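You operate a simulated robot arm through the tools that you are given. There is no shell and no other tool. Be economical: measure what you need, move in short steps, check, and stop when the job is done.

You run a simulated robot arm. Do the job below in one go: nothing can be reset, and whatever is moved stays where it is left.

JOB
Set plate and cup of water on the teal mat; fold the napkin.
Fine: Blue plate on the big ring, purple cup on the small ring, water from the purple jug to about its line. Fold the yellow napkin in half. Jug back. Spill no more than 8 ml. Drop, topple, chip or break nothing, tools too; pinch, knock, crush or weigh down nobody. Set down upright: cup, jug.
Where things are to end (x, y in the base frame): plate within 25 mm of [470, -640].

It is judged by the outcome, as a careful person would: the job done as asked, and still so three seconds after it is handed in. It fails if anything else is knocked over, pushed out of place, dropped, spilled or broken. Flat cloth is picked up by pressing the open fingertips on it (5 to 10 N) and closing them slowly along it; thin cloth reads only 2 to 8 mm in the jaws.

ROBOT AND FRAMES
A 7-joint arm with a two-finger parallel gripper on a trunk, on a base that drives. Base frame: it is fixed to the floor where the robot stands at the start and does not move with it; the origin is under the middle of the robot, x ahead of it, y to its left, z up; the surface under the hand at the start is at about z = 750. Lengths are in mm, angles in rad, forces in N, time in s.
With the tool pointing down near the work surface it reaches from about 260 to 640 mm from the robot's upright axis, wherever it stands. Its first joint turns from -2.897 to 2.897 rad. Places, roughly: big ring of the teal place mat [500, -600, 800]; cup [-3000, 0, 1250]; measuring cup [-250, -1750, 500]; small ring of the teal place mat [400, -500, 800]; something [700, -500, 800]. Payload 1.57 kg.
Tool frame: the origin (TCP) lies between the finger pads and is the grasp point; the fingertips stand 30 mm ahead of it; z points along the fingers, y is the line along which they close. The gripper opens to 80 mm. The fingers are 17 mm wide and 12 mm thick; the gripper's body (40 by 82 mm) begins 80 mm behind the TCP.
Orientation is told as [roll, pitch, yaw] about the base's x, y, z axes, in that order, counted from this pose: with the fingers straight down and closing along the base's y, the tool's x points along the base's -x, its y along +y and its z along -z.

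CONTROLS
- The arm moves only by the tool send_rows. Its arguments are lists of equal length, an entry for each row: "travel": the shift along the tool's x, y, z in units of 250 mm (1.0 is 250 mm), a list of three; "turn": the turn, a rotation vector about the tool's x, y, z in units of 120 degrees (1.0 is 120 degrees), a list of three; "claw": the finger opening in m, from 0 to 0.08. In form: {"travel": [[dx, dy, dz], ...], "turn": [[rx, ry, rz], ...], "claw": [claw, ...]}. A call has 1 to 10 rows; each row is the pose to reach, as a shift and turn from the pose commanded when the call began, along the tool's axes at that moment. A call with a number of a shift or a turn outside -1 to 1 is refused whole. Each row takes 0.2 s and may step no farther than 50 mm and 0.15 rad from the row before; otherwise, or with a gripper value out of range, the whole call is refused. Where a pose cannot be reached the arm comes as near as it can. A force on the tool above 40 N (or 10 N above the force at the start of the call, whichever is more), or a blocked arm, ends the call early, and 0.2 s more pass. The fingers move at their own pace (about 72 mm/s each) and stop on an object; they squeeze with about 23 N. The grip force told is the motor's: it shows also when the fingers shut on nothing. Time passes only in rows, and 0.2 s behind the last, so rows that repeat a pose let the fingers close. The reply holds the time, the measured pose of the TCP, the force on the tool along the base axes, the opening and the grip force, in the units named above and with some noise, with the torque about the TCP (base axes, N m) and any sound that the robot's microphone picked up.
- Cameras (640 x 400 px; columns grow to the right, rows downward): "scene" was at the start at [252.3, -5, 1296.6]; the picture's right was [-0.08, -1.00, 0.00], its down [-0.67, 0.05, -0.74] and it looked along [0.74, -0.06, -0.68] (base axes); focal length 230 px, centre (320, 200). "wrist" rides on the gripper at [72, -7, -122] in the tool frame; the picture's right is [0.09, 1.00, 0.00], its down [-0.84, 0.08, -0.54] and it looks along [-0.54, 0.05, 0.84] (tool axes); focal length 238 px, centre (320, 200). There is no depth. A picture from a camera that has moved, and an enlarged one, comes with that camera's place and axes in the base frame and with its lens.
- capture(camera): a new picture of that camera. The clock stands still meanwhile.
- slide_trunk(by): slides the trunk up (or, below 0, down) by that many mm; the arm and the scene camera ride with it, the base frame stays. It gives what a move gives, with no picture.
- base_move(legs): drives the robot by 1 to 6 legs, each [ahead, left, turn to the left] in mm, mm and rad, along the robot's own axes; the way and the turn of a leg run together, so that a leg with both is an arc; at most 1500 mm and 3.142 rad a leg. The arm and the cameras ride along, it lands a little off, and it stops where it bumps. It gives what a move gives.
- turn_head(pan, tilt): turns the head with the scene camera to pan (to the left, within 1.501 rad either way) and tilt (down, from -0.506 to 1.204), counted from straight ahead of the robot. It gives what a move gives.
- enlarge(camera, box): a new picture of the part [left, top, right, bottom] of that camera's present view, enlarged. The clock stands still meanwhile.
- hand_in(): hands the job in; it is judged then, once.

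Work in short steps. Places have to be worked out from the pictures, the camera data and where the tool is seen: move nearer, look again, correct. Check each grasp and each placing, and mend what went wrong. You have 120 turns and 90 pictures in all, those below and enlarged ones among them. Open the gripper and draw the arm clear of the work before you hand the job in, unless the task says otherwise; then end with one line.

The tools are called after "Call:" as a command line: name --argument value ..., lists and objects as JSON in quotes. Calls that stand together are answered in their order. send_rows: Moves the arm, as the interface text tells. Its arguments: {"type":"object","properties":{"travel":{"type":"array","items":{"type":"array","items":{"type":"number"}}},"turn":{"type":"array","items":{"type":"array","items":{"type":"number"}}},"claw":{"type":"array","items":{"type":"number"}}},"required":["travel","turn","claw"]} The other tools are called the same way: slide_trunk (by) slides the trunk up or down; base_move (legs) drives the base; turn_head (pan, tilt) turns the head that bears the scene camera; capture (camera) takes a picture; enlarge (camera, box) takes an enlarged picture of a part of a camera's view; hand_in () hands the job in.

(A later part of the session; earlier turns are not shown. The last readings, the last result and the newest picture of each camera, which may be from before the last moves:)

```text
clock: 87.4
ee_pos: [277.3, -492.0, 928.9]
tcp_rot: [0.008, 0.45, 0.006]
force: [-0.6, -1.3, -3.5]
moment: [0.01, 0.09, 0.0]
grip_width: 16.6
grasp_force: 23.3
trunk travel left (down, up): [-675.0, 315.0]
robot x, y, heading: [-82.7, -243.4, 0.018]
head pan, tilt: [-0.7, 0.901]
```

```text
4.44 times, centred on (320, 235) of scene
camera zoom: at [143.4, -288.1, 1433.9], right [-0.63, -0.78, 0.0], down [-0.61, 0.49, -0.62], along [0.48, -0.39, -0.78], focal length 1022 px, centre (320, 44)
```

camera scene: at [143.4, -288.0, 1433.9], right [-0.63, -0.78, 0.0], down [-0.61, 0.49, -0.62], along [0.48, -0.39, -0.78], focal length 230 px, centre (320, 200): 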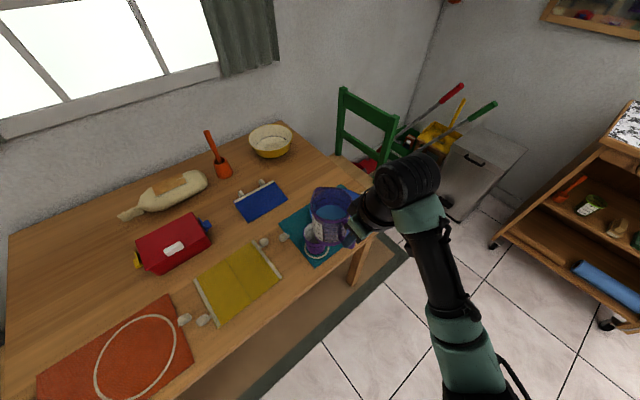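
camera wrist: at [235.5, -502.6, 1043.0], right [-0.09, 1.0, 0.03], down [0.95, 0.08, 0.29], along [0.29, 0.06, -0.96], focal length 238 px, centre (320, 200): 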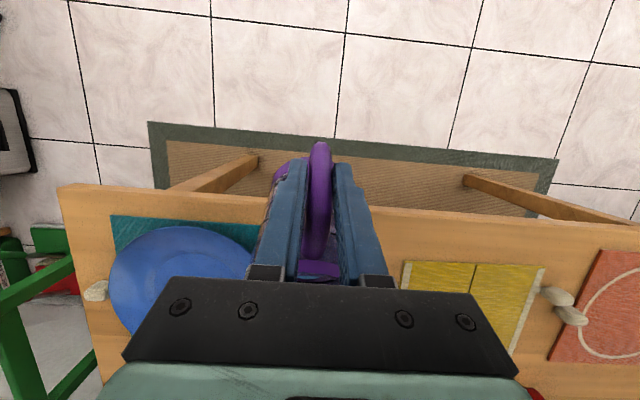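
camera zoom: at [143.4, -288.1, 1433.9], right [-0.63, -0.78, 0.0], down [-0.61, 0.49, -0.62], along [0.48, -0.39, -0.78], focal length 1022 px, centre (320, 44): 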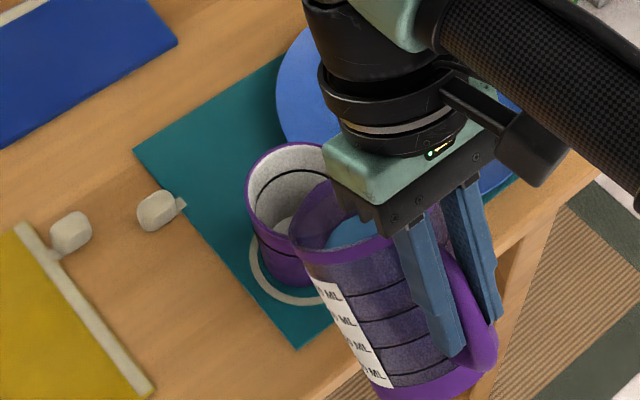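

No flow yet at 40°. I'll go to 46°.

Call:
send_rows --travel '[[0.0013, 0, -0.023], [0.0026, 0, -0.0467], [0.002, 0, -0.056], [0.002, 0, -0.056]]' --turn '[[0, 0.021, 0], [0, 0.0417, 0], [0, 0.05, 0], [0, 0.05, 0]]' --claw '[0, 0, 0, 0]'

Call:
enlarge --camera "scene" --box '[270, 190, 370, 280]'

```text
clock: 88.4
ee_pos: [283.2, -491.9, 943.1]
tcp_rot: [0.006, 0.556, 0.004]
force: [0.3, -0.1, -3.6]
moment: [-0.01, 0.06, -0.02]
grip_width: 17.0
grasp_force: 22.8
trunk travel left (down, up): [-675.0, 315.0]
robot x, y, heading: [-86.1, -246.2, 0.014]
head pan, tilt: [-0.7, 0.901]
```

```text
4.44 times, centred on (320, 235) of scene
camera zoom: at [143.3, -288.1, 1433.9], right [-0.63, -0.78, 0.0], down [-0.61, 0.49, -0.62], along [0.48, -0.39, -0.78], focal length 1022 px, centre (320, 44)
```

zoom: 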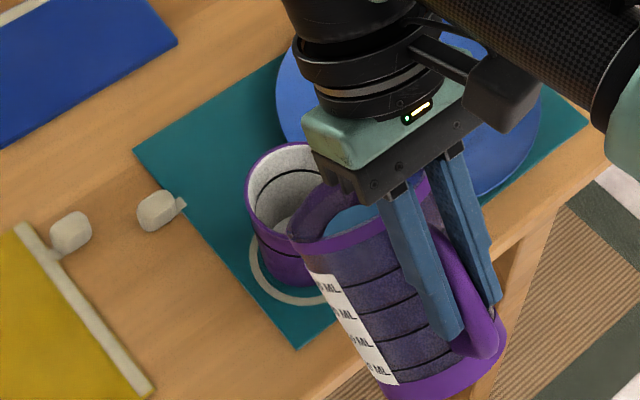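

Still no flow. Add 5°.

Call:
send_rows --travel '[[0.0012, 0, -0.023], [0.0025, 0, -0.0465], [0.0025, 0, -0.0465]]' --turn '[[0, 0.021, 0], [0, 0.0417, 0], [0, 0.0417, 0]]' --claw '[0, 0, 0]'

Call:
enlarge --camera "scene" --box '[270, 190, 370, 280]'

```text
clock: 89.2
ee_pos: [289.4, -492.6, 953.5]
tcp_rot: [0.008, 0.641, 0.008]
force: [0.2, -0.8, -3.7]
moment: [0.0, 0.05, 0.0]
grip_width: 16.9
grasp_force: 23.2
trunk travel left (down, up): [-675.0, 315.0]
robot x, y, heading: [-83.0, -246.7, 0.016]
head pan, tilt: [-0.7, 0.901]
```

```text
4.44 times, centred on (320, 235) of scene
camera zoom: at [143.2, -288.1, 1433.9], right [-0.63, -0.78, 0.0], down [-0.61, 0.49, -0.62], along [0.48, -0.39, -0.78], focal length 1022 px, centre (320, 44)
```

zoom: 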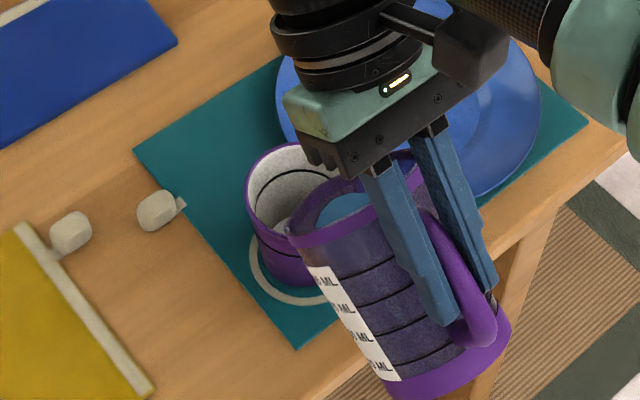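

Add another 5° with a hold, and compare the force.

Call:
send_rows --travel '[[0.0012, 0, -0.023], [0.0024, 0, -0.0467], [0.0024, 0, -0.0467], [0.0024, 0, -0.0467]]' --turn '[[0, 0.021, 0], [0, 0.0417, 0], [0, 0.0417, 0], [0, 0.0417, 0]]' --claw '[0, 0, 0, 0]'

Call:
enlarge --camera "scene" --box '[285, 210, 345, 265]'

```text
clock: 90.2
ee_pos: [296.0, -492.4, 963.0]
tcp_rot: [0.007, 0.73, 0.008]
force: [-0.4, 0.5, -2.8]
moment: [0.01, 0.08, 0.02]
grip_width: 16.5
grasp_force: 23.3
trunk travel left (down, up): [-675.0, 315.0]
robot x, y, heading: [-87.3, -242.6, 0.017]
head pan, tilt: [-0.7, 0.901]
```

```text
7.27 times, centred on (315, 238) of scene
camera zoom: at [143.4, -288.0, 1433.9], right [-0.63, -0.78, 0.0], down [-0.61, 0.49, -0.62], along [0.48, -0.39, -0.78], focal length 1673 px, centre (356, -73)
```

zoom: 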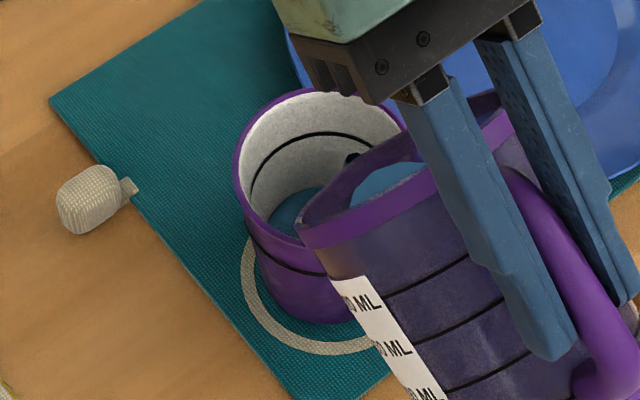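

Water is now in the cup (low level) and nothing is on the mat. I'll hold briefly and re-check.

Call:
send_rows --travel '[[0, 0, 0], [0, 0, 0], [0, 0, 0]]' --turn '[[0, 0, 0], [0, 0, 0], [0, 0, 0]]' --claw '[0, 0, 0]'

Call:
enlarge --camera "scene" --box '[285, 210, 345, 265]'

```text
clock: 91.0
ee_pos: [296.0, -492.6, 962.9]
tcp_rot: [0.009, 0.729, 0.009]
force: [1.0, 0.2, -2.7]
moment: [0.02, 0.06, 0.02]
grip_width: 16.8
grasp_force: 23.2
trunk travel left (down, up): [-675.0, 315.0]
robot x, y, heading: [-84.0, -244.2, 0.021]
head pan, tilt: [-0.7, 0.901]
```

```text
7.27 times, centred on (315, 238) of scene
camera zoom: at [143.3, -288.1, 1433.9], right [-0.63, -0.78, 0.0], down [-0.61, 0.49, -0.62], along [0.48, -0.39, -0.78], focal length 1673 px, centre (356, -73)
```

zoom: 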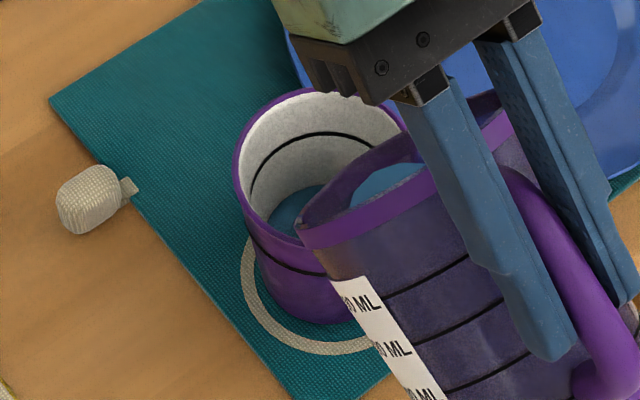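

Flow stopped; the level is well below the line. Add 4°.

Call:
send_rows --travel '[[0.001, 0, -0.019], [0.0022, 0, -0.0372], [0.0022, 0, -0.0372], [0.0022, 0, -0.0372], [0.0022, 0, -0.0372]]' --turn '[[0, 0.017, 0], [0, 0.0333, 0], [0, 0.0333, 0], [0, 0.0333, 0], [0, 0.0333, 0]]' --claw '[0, 0, 0, 0, 0]'

Call:
enlarge --camera "scene" --box '[285, 210, 345, 265]'

```text
clock: 92.2
ee_pos: [300.4, -492.5, 971.3]
tcp_rot: [0.009, 0.795, 0.01]
force: [0.9, -0.8, -2.8]
moment: [0.02, 0.02, 0.0]
grip_width: 16.9
grasp_force: 22.8
trunk travel left (down, up): [-675.0, 315.0]
robot x, y, heading: [-85.6, -243.2, 0.021]
head pan, tilt: [-0.7, 0.901]
```

```text
7.27 times, centred on (315, 238) of scene
camera zoom: at [143.2, -288.1, 1434.0], right [-0.63, -0.78, 0.0], down [-0.61, 0.49, -0.62], along [0.48, -0.39, -0.78], focal length 1673 px, centre (356, -73)
```

zoom: 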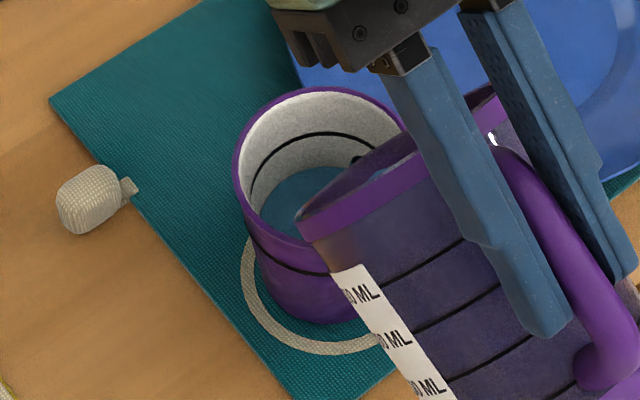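

Level is rising, about 20 mm below the line. Add 4° more and hold.

Call:
send_rows --travel '[[0.001, 0, -0.019], [0.0022, 0, -0.0372], [0.0022, 0, -0.0372], [0.0022, 0, -0.0372], [0.0022, 0, -0.0372], [0.0022, 0, -0.0372]]' --turn '[[0, 0.017, 0], [0, 0.0333, 0], [0, 0.0333, 0], [0, 0.0333, 0], [0, 0.0333, 0], [0, 0.0333, 0]]' --claw '[0, 0, 0, 0, 0, 0]'

Call:
enlarge --camera "scene" --box '[285, 210, 345, 265]'

```text
clock: 93.6
ee_pos: [307.1, -492.5, 978.5]
tcp_rot: [0.012, 0.867, 0.009]
force: [-0.6, 1.2, -1.8]
moment: [0.03, 0.03, -0.01]
grip_width: 16.6
grasp_force: 22.8
trunk travel left (down, up): [-675.0, 315.0]
robot x, y, heading: [-84.1, -244.8, 0.018]
head pan, tilt: [-0.7, 0.901]
```

```text
7.27 times, centred on (315, 238) of scene
camera zoom: at [143.3, -288.0, 1433.9], right [-0.63, -0.78, 0.0], down [-0.61, 0.49, -0.62], along [0.48, -0.39, -0.78], focal length 1673 px, centre (356, -73)
```

zoom: 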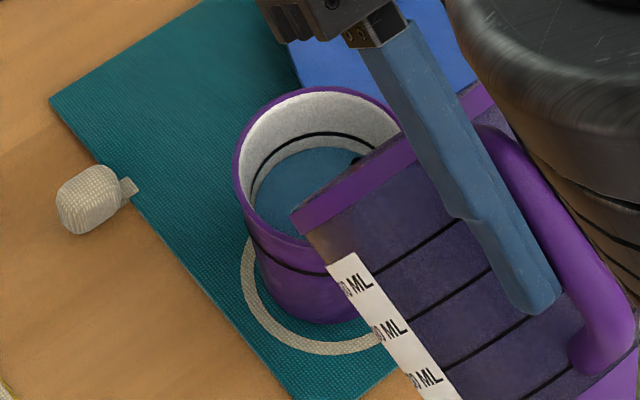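

About 8 mm short of the line. Add 2° and hold.

Call:
send_rows --travel '[[0.0005, 0, -0.009], [0.001, 0, -0.0186], [0.001, 0, -0.0186], [0.001, 0, -0.0186], [0.001, 0, -0.0186], [0.001, 0, -0.0186]]' --turn '[[0, 0.008, 0], [0, 0.0167, 0], [0, 0.0167, 0], [0, 0.0167, 0], [0, 0.0167, 0], [0, 0.0167, 0]]' --claw '[0, 0, 0, 0, 0, 0]'

Call:
enlarge --camera "scene" --box '[285, 210, 345, 265]'

```text
clock: 95.0
ee_pos: [311.2, -492.6, 981.1]
tcp_rot: [0.011, 0.902, 0.009]
force: [-0.1, -0.6, -1.3]
moment: [0.02, -0.02, 0.0]
grip_width: 16.7
grasp_force: 23.1
trunk travel left (down, up): [-675.0, 315.0]
robot x, y, heading: [-86.0, -245.0, 0.02]
head pan, tilt: [-0.7, 0.901]
```

```text
7.27 times, centred on (315, 238) of scene
camera zoom: at [143.2, -288.0, 1434.0], right [-0.63, -0.78, 0.0], down [-0.61, 0.49, -0.62], along [0.48, -0.39, -0.78], focal length 1673 px, centre (356, -73)
```

zoom: 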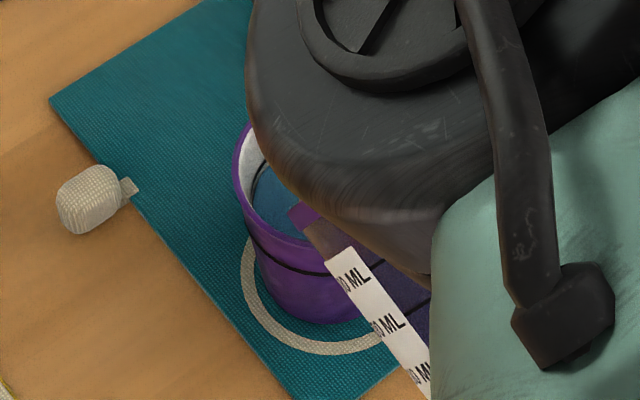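

The arm now hides part of the view, but the water appears about at the line. I'll untilt, keeping the spout over the cup, and rise.

Call:
send_rows --travel '[[0.02, 0, 0.01], [0.055, 0, 0.026], [0.09, 0, 0.042], [0.125, 0, 0.058], [0.162, 0, 0.076]]' --turn '[[0, -0.055, 0], [0, -0.115, 0], [0, -0.175, 0], [0, -0.235, 0], [0, -0.3, 0]]' --claw '[0, 0, 0, 0, 0]'

Call:
enlarge --camera "scene" --box '[270, 190, 370, 280]'

```text
clock: 96.2
ee_pos: [270.3, -492.6, 1002.4]
tcp_rot: [0.009, 0.271, 0.005]
force: [0.7, -0.3, -1.8]
moment: [0.01, 0.05, -0.04]
grip_width: 16.6
grasp_force: 23.3
trunk travel left (down, up): [-675.0, 315.0]
robot x, y, heading: [-85.3, -244.7, 0.019]
head pan, tilt: [-0.7, 0.901]
```

```text
4.44 times, centred on (320, 235) of scene
camera zoom: at [142.3, -288.1, 1434.1], right [-0.63, -0.78, 0.0], down [-0.61, 0.49, -0.62], along [0.48, -0.39, -0.78], focal length 1022 px, centre (320, 44)
```

zoom: 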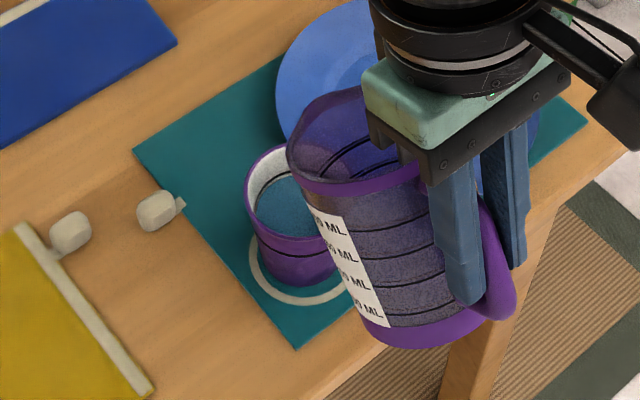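

Now I'll upright the jug and move it left to see the cup clearly.

Call:
send_rows --travel '[[0, 0.06, 0], [0, 0.16, 0], [0, 0.28, 0], [0, 0.4, 0], [0, 0.52, 0], [0, 0.6, 0]]' --turn '[[0, -0.045, 0], [0, -0.09, 0], [0, -0.135, 0], [0, -0.18, 0], [0, -0.225, 0], [0, -0.248, 0]]' --claw '[0, 0, 0, 0, 0, 0]'

Call:
enlarge --camera "scene" --box '[285, 210, 345, 265]'

```text
clock: 97.6
ee_pos: [271.4, -341.1, 1002.3]
tcp_rot: [0.006, -0.246, -0.001]
force: [-0.3, 0.1, -3.0]
moment: [-0.02, 0.13, -0.01]
grip_width: 16.7
grasp_force: 22.5
trunk travel left (down, up): [-675.0, 315.0]
robot x, y, heading: [-86.7, -244.5, 0.018]
head pan, tilt: [-0.7, 0.901]
```

```text
7.27 times, centred on (315, 238) of scene
camera zoom: at [143.2, -287.8, 1434.0], right [-0.63, -0.78, 0.0], down [-0.61, 0.49, -0.62], along [0.48, -0.39, -0.78], focal length 1673 px, centre (356, -73)
```

zoom: 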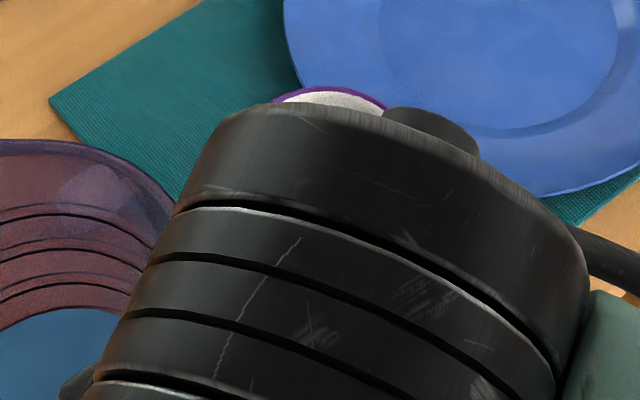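

The hand blocks the view; I'll move further left.

Call:
send_rows --travel '[[0, 0.08, 0], [0, 0.2, 0], [0, 0.34, 0], [0, 0.48, 0], [0, 0.58, 0], [0, 0.64, 0]]' --turn '[[0, 0, 0], [0, 0, 0], [0, 0, 0], [0, 0, 0], [0, 0, 0], [0, 0, 0]]' --claw '[0, 0, 0, 0, 0, 0]'

Call:
enlarge --camera "scene" --box '[285, 210, 345, 265]'

```text
clock: 99.0
ee_pos: [269.4, -181.9, 1002.9]
tcp_rot: [0.006, -0.243, -0.001]
force: [-0.5, 0.0, -1.9]
moment: [0.01, 0.1, -0.04]
grip_width: 16.7
grasp_force: 23.4
trunk travel left (down, up): [-675.0, 315.0]
robot x, y, heading: [-86.8, -245.4, 0.019]
head pan, tilt: [-0.7, 0.901]
```

```text
7.27 times, centred on (315, 238) of scene
camera zoom: at [143.3, -287.7, 1433.9], right [-0.63, -0.78, 0.0], down [-0.61, 0.49, -0.62], along [0.48, -0.39, -0.78], focal length 1673 px, centre (356, -73)
```

zoom: 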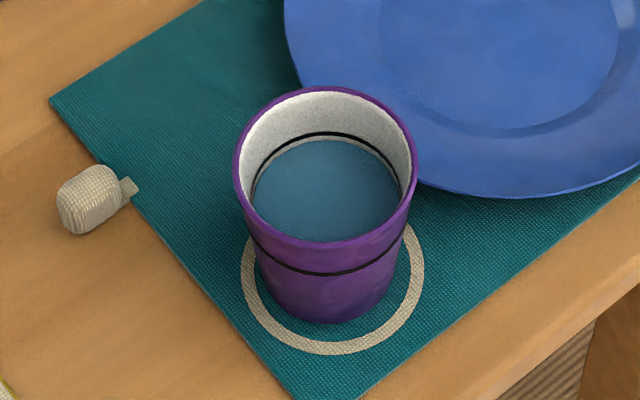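

The water is about at the line (2–3 mm below), the mat is dry, and the cup is inside its ring. Now the jug goes back: drive, then move the arm over its original spot.

Call:
base_move --legs '[[0, 155, -0.015], [80, 0, 0]]'

```text
clock: 101.0
ee_pos: [350.4, -28.6, 1004.3]
tcp_rot: [0.007, -0.244, -0.014]
force: [-0.2, 0.0, -2.1]
moment: [0.04, 0.13, -0.01]
grip_width: 16.5
grasp_force: 23.4
trunk travel left (down, up): [-675.0, 315.0]
robot x, y, heading: [-4.9, -84.6, 0.003]
head pan, tilt: [-0.7, 0.901]
```

Move the jug left 220 mm and forward 26 mm, correcting yaw.

Call:
send_rows --travel '[[-0.005, 0.06, 0.001], [-0.02, 0.17, 0.004], [-0.035, 0.31, 0.008], [-0.05, 0.46, 0.012], [-0.065, 0.61, 0.016], [-0.078, 0.75, 0.019], [-0.086, 0.85, 0.022], [-0.089, 0.882, 0.022], [-0.089, 0.882, 0.022]]' --turn '[[0, 0, 0], [0, 0, -0.001], [0, 0, -0.002], [0, 0, -0.003], [0, 0, -0.004], [0, 0, -0.006], [0, 0, -0.007], [0, 0, -0.0086], [0, 0, -0.0086]]' --claw '[0, 0, 0, 0, 0, 0, 0, 0, 0]'

Call:
slide_trunk --by -145

```text
clock: 103.0
ee_pos: [374.4, 192.9, 1003.9]
tcp_rot: [0.002, -0.245, 0.005]
force: [-0.4, 0.8, -2.0]
moment: [-0.02, 0.12, 0.0]
grip_width: 16.6
grasp_force: 22.7
trunk travel left (down, up): [-675.0, 315.0]
robot x, y, heading: [-7.5, -88.8, 0.002]
head pan, tilt: [-0.7, 0.901]
```

```text
clock: 104.8
ee_pos: [373.8, 192.3, 859.8]
tcp_rot: [0.002, -0.243, 0.005]
force: [-0.9, -0.4, -1.4]
moment: [0.0, 0.15, 0.02]
grip_width: 16.6
grasp_force: 23.3
trunk travel left (down, up): [-530.0, 460.0]
robot x, y, heading: [-6.1, -83.8, 0.001]
head pan, tilt: [-0.7, 0.901]
```

Position matches the grasp spot. I'll lower 20 mm, then in small steps until contact.

Call:
send_rows --travel '[[0, 0, 0.02], [0.004, 0, 0.04], [0.008, 0, 0.06], [0.012, 0, 0.079], [0.012, 0, 0.079]]' --turn '[[0, 0, 0], [0, 0, 0], [0, 0, 0], [0, 0, 0], [0, 0, 0]]' --claw '[0, 0, 0, 0, 0]'

Call:
send_rows --travel '[[0.001, 0, 0.006], [0.002, 0, 0.012], [0.002, 0, 0.012]]' --turn '[[0, 0, 0], [0, 0, 0], [0, 0, 0]]' --claw '[0, 0, 0]'

Call:
turn_head --pan 0.5 --tilt 0.85

Call:
enlarge --camera "scene" --box '[180, 170, 330, 300]'

```text
clock: 106.0
ee_pos: [376.5, 192.3, 840.0]
tcp_rot: [0.001, -0.245, 0.004]
force: [1.2, 0.4, -1.9]
moment: [0.03, 0.06, 0.03]
grip_width: 16.7
grasp_force: 23.3
trunk travel left (down, up): [-530.0, 460.0]
robot x, y, heading: [-4.9, -88.1, 0.006]
head pan, tilt: [-0.7, 0.901]
```

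```text
clock: 106.8
ee_pos: [375.8, 192.1, 838.0]
tcp_rot: [0.002, -0.247, 0.005]
force: [-0.4, 0.8, 7.4]
moment: [-0.09, -0.81, 0.04]
grip_width: 16.7
grasp_force: 23.2
trunk travel left (down, up): [-530.0, 460.0]
robot x, y, heading: [-4.6, -85.7, 0.001]
head pan, tilt: [-0.7, 0.901]
```

```text
clock: 108.2
ee_pos: [376.1, 192.8, 836.9]
tcp_rot: [0.002, -0.244, 0.006]
force: [-0.7, 0.4, 6.4]
moment: [-0.12, -0.59, -0.01]
grip_width: 17.0
grasp_force: 23.2
trunk travel left (down, up): [-530.0, 460.0]
robot x, y, heading: [-8.3, -86.0, 0.006]
head pan, tilt: [0.499, 0.85]
```

```text
3.08 times, centred on (255, 235) of scene
camera zoom: at [230.9, -46.6, 1293.0], right [0.48, -0.88, 0.0], down [-0.66, -0.36, -0.66], along [0.58, 0.32, -0.75], focal length 708 px, centre (520, 92)
```

zoom: 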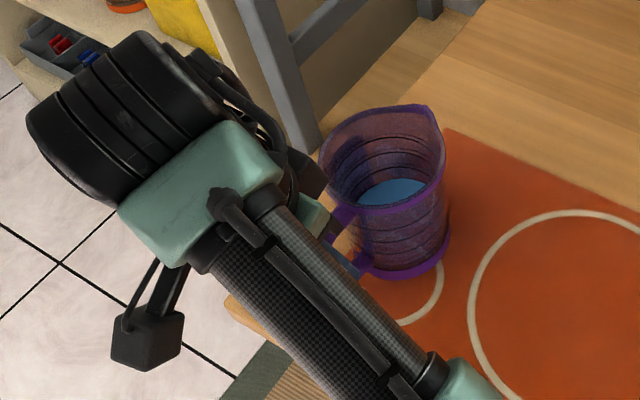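

The jug touches down (up-force about 7 N) at nearly its original height. I'll open gently.

Call:
send_rows --travel '[[0, 0, 0], [0, 0, 0], [0, 0, 0], [0, 0, 0], [0, 0, 0]]' --turn '[[0, 0, 0], [0, 0, 0], [0, 0, 0], [0, 0, 0], [0, 0, 0]]' --claw '[0.018, 0.022, 0.03, 0.04, 0.05]'

Call:
send_rows --travel '[[0, 0, -0.08], [0, 0, -0.2], [0, 0, -0.36], [0, 0, -0.52], [0.0, 0, -0.7]]' --turn '[[0, 0, 0], [0, 0, 0], [0, 0, 0], [0, 0.05, 0], [0, 0.117, 0]]' --claw '[0.05, 0.05, 0.05, 0.05, 0.05]'

Call:
capture --camera "wrist"

```text
clock: 109.3
ee_pos: [377.6, 191.7, 838.3]
tcp_rot: [0.001, -0.246, 0.005]
force: [-0.2, 0.4, -0.4]
moment: [0.01, 0.06, -0.01]
grip_width: 50.3
grasp_force: 0.1
trunk travel left (down, up): [-530.0, 460.0]
robot x, y, heading: [-8.5, -85.1, 0.002]
head pan, tilt: [0.499, 0.85]
```

```text
clock: 110.5
ee_pos: [333.2, 189.7, 1006.5]
tcp_rot: [0.002, 0.002, 0.004]
force: [0.8, 0.6, 0.0]
moment: [0.0, -0.07, -0.01]
grip_width: 50.1
grasp_force: 0.0
trunk travel left (down, up): [-530.0, 460.0]
robot x, y, heading: [-6.1, -83.6, 0.005]
head pan, tilt: [0.499, 0.85]
```

```text
15 pictures are left
camera wrist: at [261.4, 182.2, 1128.3], right [-0.1, 1.0, 0.0], down [0.84, 0.08, 0.54], along [0.54, 0.05, -0.84], focal length 238 px, centre (320, 200)
```

wrist: 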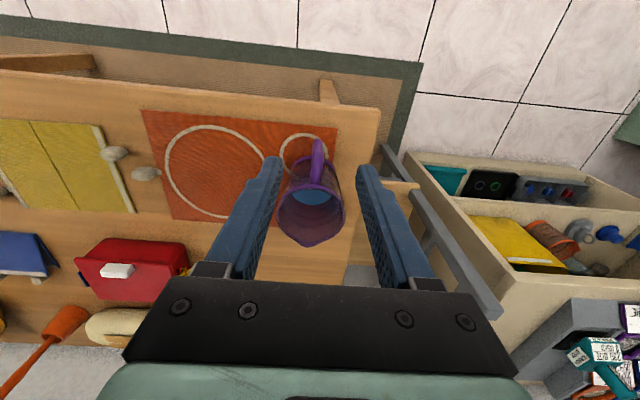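

The jug is back, upright and untouched by the retreat. Now the napkin: I'll move above its left side and look.

Call:
send_rows --travel '[[0, -0.18, 0], [0, -0.36, 0], [0, -0.54, 0], [-0.05, -0.72, 0], [-0.1, -0.9, 0]]' --turn '[[0, 0, 0], [0, 0, 0], [0, 0, 0], [0, 0, 0], [0, 0, 0]]' --claw '[0.05, 0.05, 0.05, 0.05, 0.05]'

Call:
send_rows --travel '[[-0.1, -0.1, 0.06], [-0.2, -0.2, 0.12], [-0.28, -0.3, 0.2], [-0.28, -0.44, 0.3]]' --turn '[[0, 0, 0], [0, 0, 0], [0, 0, 0], [0, 0, 0]]' --claw '[0.05, 0.05, 0.05, 0.05]'

Call:
capture --camera "wrist"

```text
clock: 111.8
ee_pos: [361.4, -34.0, 1007.7]
tcp_rot: [0.004, -0.001, 0.007]
force: [0.6, -0.4, 0.2]
moment: [0.01, -0.01, -0.03]
grip_width: 50.1
grasp_force: 0.0
trunk travel left (down, up): [-530.0, 460.0]
robot x, y, heading: [-3.8, -87.4, 0.001]
head pan, tilt: [0.499, 0.85]
```

```text
clock: 112.8
ee_pos: [431.5, -142.5, 931.2]
tcp_rot: [0.001, 0.0, 0.01]
force: [0.1, -0.2, 0.2]
moment: [0.01, 0.01, -0.02]
grip_width: 50.0
grasp_force: 0.1
trunk travel left (down, up): [-530.0, 460.0]
robot x, y, heading: [-9.6, -88.3, 0.004]
head pan, tilt: [0.499, 0.85]
```

```text
14 pictures are left
camera wrist: at [360.0, -150.2, 1054.3], right [-0.1, 1.0, 0.0], down [0.84, 0.08, 0.54], along [0.54, 0.06, -0.84], focal length 238 px, centre (320, 200)
```

wrist: 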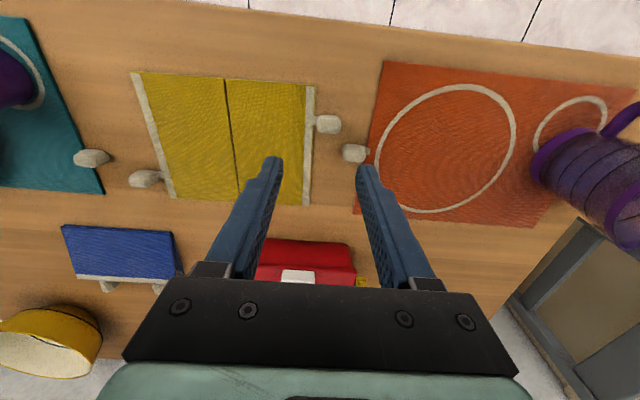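

The napkin spans x 400–570, y -150…-354, with its fold line at y≈-252. Its left pull-bead is at [437,-132]. I'll turn the hand so the fingers close along x (so the bead can pivot) and hover over the bead.

Call:
send_rows --travel '[[0, 0.004, 0.01], [0, 0.008, 0.02], [0, 0.012, 0.03], [0, 0.016, 0.04], [-0.01, 0.02, 0.06], [-0.015, 0.025, 0.08], [-0.02, 0.03, 0.1], [-0.022, 0.035, 0.12], [-0.023, 0.04, 0.14], [-0.024, 0.042, 0.16]]' --turn '[[0, 0, -0.071], [0, 0, -0.142], [0, 0, -0.213], [0, 0, -0.284], [0, 0, -0.355], [0, 0, -0.426], [0, 0, -0.497], [0, 0, -0.568], [0, 0, -0.639], [0, 0, -0.708]]' --claw '[0.05, 0.05, 0.05, 0.05, 0.05, 0.05, 0.045, 0.04, 0.04, 0.04]'

Call:
send_rows --travel '[[0, 0, 0], [0, 0, 0.06]]' --turn '[[0, 0, -0.0375], [0, 0, -0.0375]]' --claw '[0.04, 0.04]'

Call:
capture --camera "wrist"

```text
clock: 115.0
ee_pos: [437.4, -131.2, 890.4]
tcp_rot: [0.001, -0.001, 1.49]
force: [-0.1, 0.8, 0.8]
moment: [0.01, -0.02, 0.01]
grip_width: 39.7
grasp_force: 0.0
trunk travel left (down, up): [-530.0, 460.0]
robot x, y, heading: [-11.9, -88.8, 0.004]
head pan, tilt: [0.499, 0.85]
```

```text
clock: 115.5
ee_pos: [437.3, -131.8, 876.6]
tcp_rot: [0.0, -0.001, 1.569]
force: [0.7, 0.5, 0.3]
moment: [0.0, 0.0, 0.01]
grip_width: 40.2
grasp_force: 0.2
trunk travel left (down, up): [-530.0, 460.0]
robot x, y, heading: [-4.1, -85.8, 0.002]
head pan, tilt: [0.499, 0.85]
```

```text
13 pictures are left
camera wrist: at [444.0, -203.7, 996.8], right [-1.0, -0.09, 0.0], down [-0.08, 0.84, 0.54], along [-0.05, 0.54, -0.84], focal length 238 px, centre (320, 200)
```

wrist: 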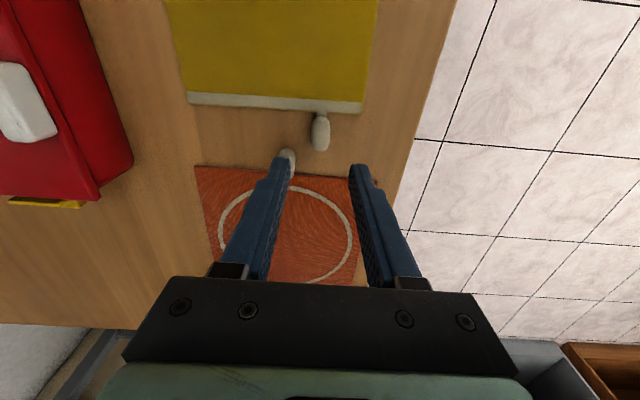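

The bead (20 mm wide, y -145…-111) is centred. The orange mat's bead is close to the left finger, so I'll narrow to 30 mm and descend at y≈-134.

Call:
send_rows --travel '[[0.004, 0, 0.08], [0.008, 0, 0.16], [0.008, 0, 0.24], [0.008, 0, 0.31], [0.008, 0, 0.35]]' --turn '[[0, 0, 0], [0, 0, 0], [0, 0, 0], [0, 0, 0], [0, 0, 0]]' --claw '[0.03, 0.03, 0.03, 0.03, 0.03]'

Call:
capture --camera "wrist"

```text
clock: 116.8
ee_pos: [436.9, -135.1, 789.3]
tcp_rot: [0.001, -0.001, 1.568]
force: [-0.4, -0.2, -0.2]
moment: [0.01, -0.02, 0.03]
grip_width: 30.1
grasp_force: 0.0
trunk travel left (down, up): [-530.0, 460.0]
robot x, y, heading: [-6.6, -85.0, 0.003]
head pan, tilt: [0.499, 0.85]
```

```text
12 pictures are left
camera wrist: at [444.1, -207.7, 910.2], right [-1.0, -0.09, 0.0], down [-0.07, 0.84, 0.54], along [-0.05, 0.54, -0.84], focal length 238 px, centre (320, 200)
```

wrist: 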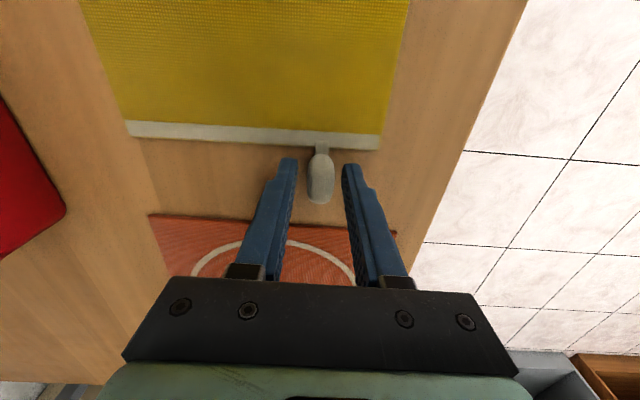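

The bead is centred between the fingertips. I'll go 3 mm lower and close.

Call:
send_rows --travel '[[-0.008, 0, 0.012], [-0.008, 0, 0.012], [-0.008, 0, 0.012], [-0.008, 0, 0.012], [-0.008, 0, 0.012]]' --turn '[[0, 0, 0], [0, 0, 0], [0, 0, 0], [0, 0, 0], [0, 0, 0]]' --claw '[0.03, 0.022, 0.015, 0.0, 0.0]'

Call:
send_rows --travel '[[0.004, 0, -0.06], [0.012, 0, -0.12], [0.02, 0, -0.16]]' --turn '[[0, 0, 0], [0, 0, 0], [0, 0, 0]]' --claw '[0, 0, 0]'

Call:
capture --camera "wrist"

```text
clock: 118.0
ee_pos: [435.9, -133.2, 786.6]
tcp_rot: [0.0, -0.002, 1.569]
force: [0.4, 0.0, -0.1]
moment: [0.01, -0.05, 0.05]
grip_width: 16.8
grasp_force: 23.6
trunk travel left (down, up): [-530.0, 460.0]
robot x, y, heading: [-9.6, -87.4, 0.001]
head pan, tilt: [0.499, 0.85]
```

```text
clock: 118.8
ee_pos: [437.8, -137.1, 826.2]
tcp_rot: [-0.001, -0.002, 1.568]
force: [0.9, -0.3, 0.1]
moment: [0.07, 0.02, -0.01]
grip_width: 17.0
grasp_force: 23.2
trunk travel left (down, up): [-530.0, 460.0]
robot x, y, heading: [-6.3, -86.5, 0.005]
head pan, tilt: [0.499, 0.85]
```

```text
11 pictures are left
camera wrist: at [444.0, -210.0, 947.3], right [-1.0, -0.09, 0.0], down [-0.07, 0.84, 0.54], along [-0.05, 0.54, -0.84], focal length 238 px, centre (320, 200)
```

wrist: 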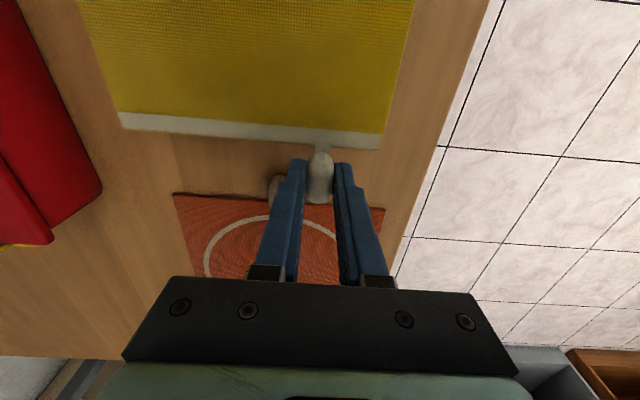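

The bead is held and the whole edge lifts with it. I'll carry it over the fold line in an arc.

Call:
send_rows --travel '[[0.07, 0, -0.088], [0.132, 0, -0.164], [0.22, 0, -0.234], [0.31, 0, -0.278], [0.392, 0, -0.299], [0.476, 0, -0.307]]' --turn '[[0, 0, 0], [0, 0, 0], [0, 0, 0], [0, 0, 0], [0, 0, 0], [0, 0, 0]]' --claw '[0, 0, 0, 0, 0, 0]'

Call:
turn_head --pan -0.5 --tilt 0.9

Call:
capture --camera "scene"

```text
clock: 120.2
ee_pos: [437.7, -258.1, 904.0]
tcp_rot: [-0.001, -0.001, 1.565]
force: [0.2, 0.3, -0.4]
moment: [0.04, 0.06, -0.03]
grip_width: 16.9
grasp_force: 23.0
trunk travel left (down, up): [-530.0, 460.0]
robot x, y, heading: [-3.0, -85.4, 0.001]
head pan, tilt: [0.499, 0.85]
```

```text
clock: 121.4
ee_pos: [438.3, -257.8, 902.9]
tcp_rot: [-0.001, -0.002, 1.57]
force: [0.2, -0.6, -0.7]
moment: [0.05, 0.05, 0.02]
grip_width: 17.1
grasp_force: 23.0
trunk travel left (down, up): [-530.0, 460.0]
robot x, y, heading: [-3.3, -87.0, 0.005]
head pan, tilt: [-0.499, 0.901]
```

```text
10 pictures are left
camera scene: at [229.4, -119.9, 1289.0], right [-0.48, -0.88, 0.0], down [-0.69, 0.37, -0.62], along [0.55, -0.3, -0.78], focal length 230 px, centre (320, 200)
```

scene: 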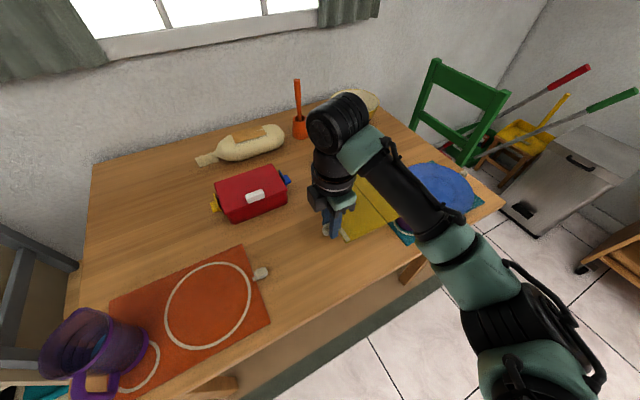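

Half-way with no strain. I'll continue the arc down on the right side.

Call:
send_rows --travel '[[0.076, 0, 0.008], [0.157, 0, 0.03], [0.249, 0, 0.074], [0.335, 0, 0.142], [0.399, 0, 0.22], [0.441, 0, 0.304], [0.466, 0, 0.384], [0.475, 0, 0.436]]' --turn '[[0, 0, 0], [0, 0, 0], [0, 0, 0], [0, 0, 0], [0, 0, 0], [0, 0, 0], [0, 0, 0], [0, 0, 0]]' --claw '[0, 0, 0, 0, 0, 0, 0, 0]'

Call:
capture --camera "wrist"

```text
clock: 123.2
ee_pos: [435.2, -376.1, 794.7]
tcp_rot: [-0.004, -0.001, 1.566]
force: [1.5, 5.2, 10.0]
moment: [-0.38, -0.69, -0.09]
grip_width: 21.4
grasp_force: 22.5
trunk travel left (down, up): [-530.0, 460.0]
robot x, y, heading: [-9.3, -86.6, 0.005]
head pan, tilt: [-0.499, 0.901]
```

```text
9 pictures are left
camera wrist: at [442.5, -447.9, 915.6], right [-1.0, -0.09, 0.0], down [-0.08, 0.84, 0.54], along [-0.05, 0.54, -0.84], focal length 238 px, centre (320, 200)
```

wrist: 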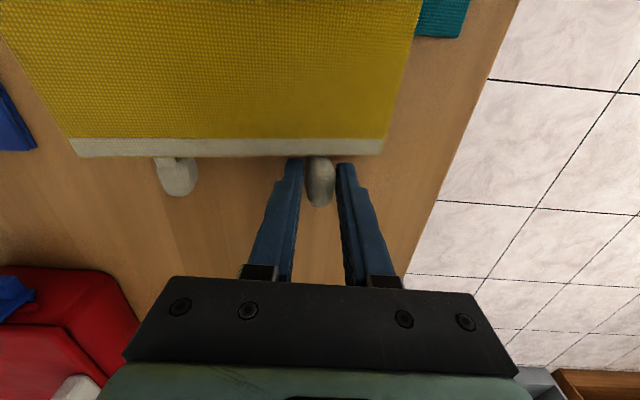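

Something is off: the panel still lies on the -y side of the bead, so the panel stayed level in my grip rather than pivoting. I must look at the scene at once before moving.

Call:
capture --camera "scene"

```text
8 pictures are left
camera scene: at [228.4, -119.0, 1289.4], right [-0.48, -0.88, 0.0], down [-0.69, 0.37, -0.62], along [0.55, -0.3, -0.78], focal length 230 px, centre (320, 200)
```

scene: 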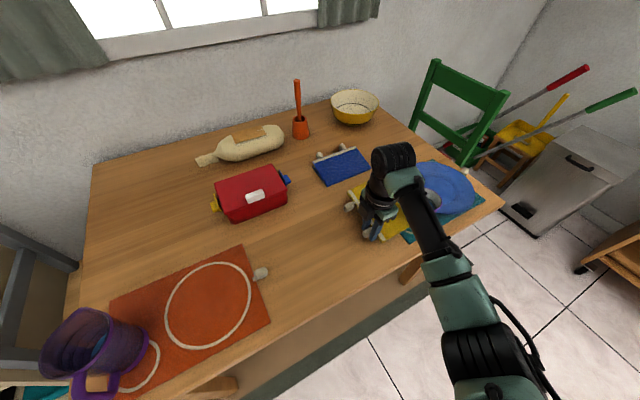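

I'll enlarge around the napkin and cup.

Call:
enlarge --camera "scene" --box '[330, 160, 470, 255]'

```text
4.21 times, centred on (400, 208) of scene
camera zoom: at [228.4, -119.0, 1289.4], right [-0.48, -0.88, 0.0], down [-0.69, 0.37, -0.62], along [0.55, -0.3, -0.78], focal length 968 px, centre (-17, 168)
```

zoom: 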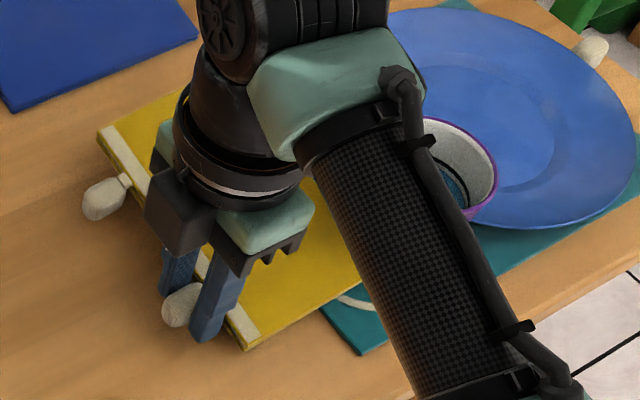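

The napkin did fold, but its crease ended up at the cup and has nudged the cup about 20 mm toward the plate. I'll first ease the napkin away (+y) with a slight lift to free the cup.

Call:
send_rows --travel '[[-0.008, 0, -0.008], [-0.024, 0, -0.016], [-0.05, 0, -0.024], [-0.08, 0, -0.03], [-0.12, 0, -0.036], [-0.16, 0, -0.04]]' --turn '[[0, 0, 0], [0, 0, 0], [0, 0, 0], [0, 0, 0], [0, 0, 0], [0, 0, 0]]' --claw '[0, 0, 0, 0, 0, 0]'

Call:
enlarge --camera "scene" --box '[320, 150, 480, 260]'

```text
clock: 124.6
ee_pos: [434.6, -334.6, 801.9]
tcp_rot: [0.001, -0.003, 1.569]
force: [-0.8, 0.0, -0.4]
moment: [0.02, 0.05, 0.0]
grip_width: 16.9
grasp_force: 22.9
trunk travel left (down, up): [-530.0, 460.0]
robot x, y, heading: [-9.4, -87.2, 0.004]
head pan, tilt: [-0.499, 0.901]
```

```text
3.64 times, centred on (400, 205) of scene
camera zoom: at [229.3, -119.8, 1288.9], right [-0.48, -0.88, 0.0], down [-0.69, 0.37, -0.62], along [0.55, -0.3, -0.78], focal length 836 px, centre (29, 182)
```

zoom: 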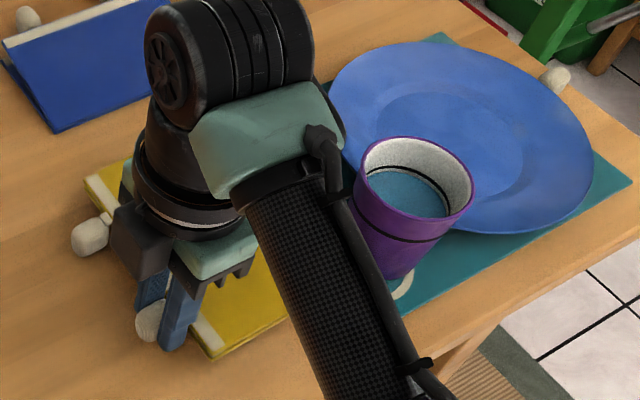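

The cup is upright and still full, but has slid to about [419,-519]; I'll put that right after the napkin. First I'll drag the folded napkin another 80 mm left, clear of the mat.

Call:
send_rows --travel '[[-0.05, 0, 0], [-0.11, 0, 0], [-0.17, 0, 0], [-0.23, 0, 0], [-0.29, 0, 0], [-0.32, 0, 0]]' --turn '[[0, 0, 0], [0, 0, 0], [0, 0, 0], [0, 0, 0], [0, 0, 0], [0, 0, 0]]' --claw '[0, 0, 0, 0, 0, 0]'

Call:
enlarge --camera "scene" --box '[280, 140, 480, 280]'

```text
clock: 126.0
ee_pos: [436.7, -254.0, 803.6]
tcp_rot: [0.0, -0.001, 1.566]
force: [0.7, 0.4, 0.6]
moment: [0.01, 0.01, -0.01]
grip_width: 16.5
grasp_force: 22.7
trunk travel left (down, up): [-530.0, 460.0]
robot x, y, heading: [-6.2, -86.2, 0.006]
head pan, tilt: [-0.499, 0.901]
```

```text
2.86 times, centred on (380, 210) of scene
camera zoom: at [229.4, -119.9, 1289.0], right [-0.48, -0.88, 0.0], down [-0.69, 0.37, -0.62], along [0.55, -0.3, -0.78], focal length 657 px, centre (149, 171)
```

zoom: 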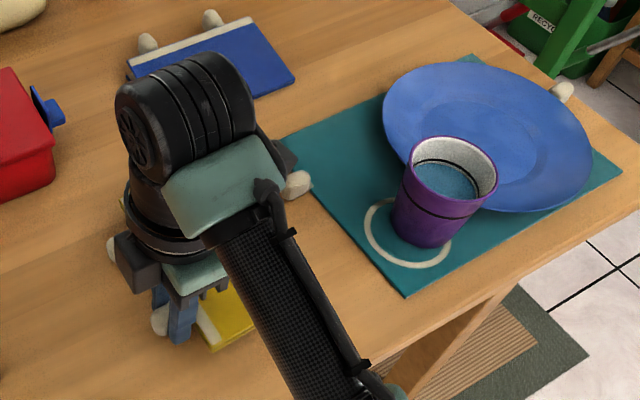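

The napkin is clear of the mat and still folded. I'll lower it gently and release the bead.

Call:
send_rows --travel '[[0, 0, 0.012], [0, 0, 0.024], [0, 0, 0.036], [0, 0, 0.044]]' --turn '[[0, 0, 0], [0, 0, 0], [0, 0, 0], [0, 0, 0]]' --claw '[0, 0, 0, 0]'

Call:
send_rows --travel '[[0, 0, 0], [0, 0, 0], [0, 0, 0], [0, 0, 0]]' --turn '[[0, 0, 0], [0, 0, 0], [0, 0, 0], [0, 0, 0]]' --claw '[0.018, 0.021, 0.025, 0.03]'

Call:
send_rows --travel '[[0, 0, -0.06], [0, 0, -0.16], [0, 0, -0.3], [0, 0, -0.46], [0, 0, -0.62]]' --turn '[[0, 0, 0], [0, 0, 0], [0, 0, 0], [0, 0, 0.05], [0, 0, 0.1]]' --claw '[0.03, 0.03, 0.03, 0.03, 0.03]'

Call:
capture --camera "wrist"

```text
clock: 127.0
ee_pos: [437.3, -257.6, 791.2]
tcp_rot: [0.001, -0.002, 1.565]
force: [-0.5, 1.4, -0.1]
moment: [0.01, 0.04, 0.0]
grip_width: 17.1
grasp_force: 22.8
trunk travel left (down, up): [-530.0, 460.0]
robot x, y, heading: [-1.2, -85.6, 0.004]
head pan, tilt: [-0.499, 0.901]
```

```text
clock: 128.0
ee_pos: [437.2, -255.7, 792.0]
tcp_rot: [-0.001, -0.002, 1.566]
force: [-0.1, 0.6, -0.8]
moment: [0.01, 0.0, 0.0]
grip_width: 30.0
grasp_force: 0.2
trunk travel left (down, up): [-530.0, 460.0]
robot x, y, heading: [-8.1, -87.4, 0.003]
head pan, tilt: [-0.499, 0.901]
```

```text
clock: 129.2
ee_pos: [435.6, -255.3, 948.7]
tcp_rot: [0.002, -0.002, 1.357]
force: [-0.2, 0.4, 0.3]
moment: [0.0, 0.04, 0.01]
grip_width: 30.0
grasp_force: 0.1
trunk travel left (down, up): [-530.0, 460.0]
robot x, y, heading: [-5.8, -84.1, -0.002]
head pan, tilt: [-0.499, 0.901]
```

```text
4 pictures are left
camera wrist: at [428.1, -327.3, 1069.3], right [-0.99, 0.12, 0.0], down [0.1, 0.83, 0.54], along [0.07, 0.54, -0.84], focal length 238 px, centre (320, 200)
```

wrist: 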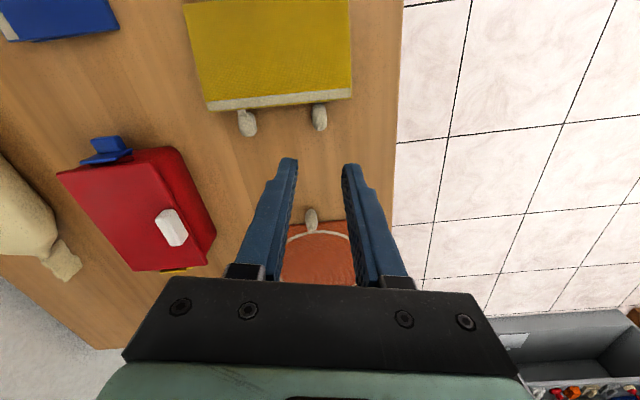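

The napkin is folded flat with both beads together. Now to re-centre the cup: drive right, turn the hand back to yaw 0 and hover over the cup's +y wall.

Call:
base_move --legs '[[0, -230, 0]]'

Call:
send_rows --travel '[[0, 0, 0], [0, 0, 0], [0, 0, 0], [0, 0, 0], [0, 0, 0], [0, 0, 0], [0, 0, 0], [0, 0, 0], [0, 0, 0], [0, 0, 0]]' --turn '[[0, 0, 0.065], [0, 0, 0.13], [0, 0, 0.195], [0, 0, 0.26], [0, 0, 0.325], [0, 0, 0.39], [0, 0, 0.455], [0, 0, 0.52], [0, 0, 0.585], [0, 0, 0.648]]' --claw '[0.03, 0.03, 0.03, 0.03, 0.03, 0.03, 0.03, 0.03, 0.03, 0.03]'

```text
clock: 130.9
ee_pos: [436.5, -483.9, 948.5]
tcp_rot: [0.001, -0.002, 1.353]
force: [-0.5, -1.0, -0.2]
moment: [0.02, -0.01, -0.01]
grip_width: 30.0
grasp_force: 0.0
trunk travel left (down, up): [-530.0, 460.0]
robot x, y, heading: [-7.3, -311.1, 0.004]
head pan, tilt: [-0.499, 0.901]
```

```text
clock: 133.1
ee_pos: [436.0, -485.2, 948.1]
tcp_rot: [0.002, 0.002, -0.007]
force: [0.6, -0.4, -0.1]
moment: [-0.02, 0.02, 0.01]
grip_width: 30.2
grasp_force: 0.1
trunk travel left (down, up): [-530.0, 460.0]
robot x, y, heading: [-3.5, -316.8, -0.002]
head pan, tilt: [-0.499, 0.901]
```

Now hover at [417,-484,895] with the taper tilt, and take a close look.

Call:
send_rows --travel '[[0.038, 0.002, 0.1], [0.076, 0.004, 0.2], [0.076, 0.004, 0.212]]' --turn '[[0.02, 0, -0.002], [0.048, 0, -0.003], [0.048, 0, -0.003]]' --claw '[0.03, 0.03, 0.03]'

Call:
enlarge --camera "wrist" --box '[160, 40, 400, 240]'

```text
clock: 133.9
ee_pos: [417.8, -482.6, 893.4]
tcp_rot: [-0.099, 0.0, 0.002]
force: [-0.4, 0.8, -0.1]
moment: [-0.02, 0.0, -0.01]
grip_width: 29.9
grasp_force: 0.1
trunk travel left (down, up): [-530.0, 460.0]
robot x, y, heading: [-5.0, -311.9, 0.0]
head pan, tilt: [-0.499, 0.901]
```

```text
2.00 times, centred on (280, 140) of wrist
camera zoom: at [346.0, -477.7, 1015.9], right [-0.09, 0.99, -0.1], down [0.84, 0.13, 0.53], along [0.54, -0.03, -0.84], focal length 477 px, centre (400, 320)
```

zoom: 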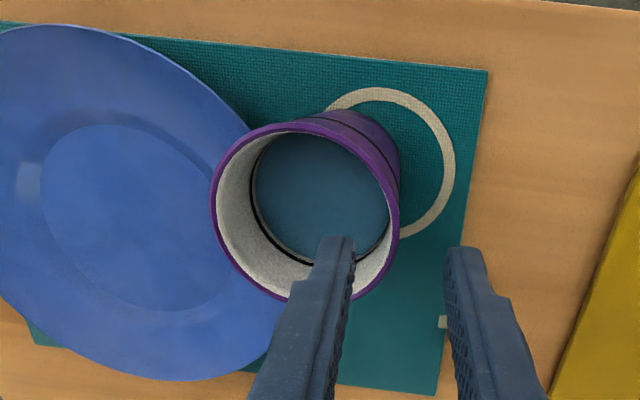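

The rim wall sits exactly on the tool axis; cup centre is about 16 mm (y) and 5 mm (x) off the ring's centre. I'll descend along the tool axis and grip the wall.

Call:
send_rows --travel '[[0.008, 0, 0.06], [0.016, 0, 0.12], [0.016, 0, 0.16], [0.016, 0, 0.185]]' --turn '[[0, 0, 0], [0, 0, 0], [0, 0, 0], [0, 0, 0]]' --claw '[0.03, 0.03, 0.03, 0.03]'

Call:
send_rows --travel '[[0, 0, 0], [0, 0, 0], [0, 0, 0], [0, 0, 0], [0, 0, 0]]' --turn '[[0, 0, 0], [0, 0, 0], [0, 0, 0], [0, 0, 0], [0, 0, 0]]' --claw '[0.02, 0.013, 0.007, 0.0, 0.0]'

```text
clock: 134.9
ee_pos: [412.8, -487.0, 849.4]
tcp_rot: [-0.1, -0.001, 0.003]
force: [0.1, 0.9, -0.5]
moment: [-0.01, 0.02, 0.01]
grip_width: 30.2
grasp_force: 0.0
trunk travel left (down, up): [-530.0, 460.0]
robot x, y, heading: [-3.9, -312.5, -0.002]
head pan, tilt: [-0.499, 0.901]
```

```text
clock: 136.1
ee_pos: [412.7, -486.9, 849.3]
tcp_rot: [-0.099, 0.0, 0.001]
force: [-0.6, 0.2, 1.6]
moment: [-0.08, 0.03, 0.03]
grip_width: 2.4
grasp_force: 23.0
trunk travel left (down, up): [-530.0, 460.0]
robot x, y, heading: [-5.3, -314.2, 0.002]
head pan, tilt: [-0.499, 0.901]
```

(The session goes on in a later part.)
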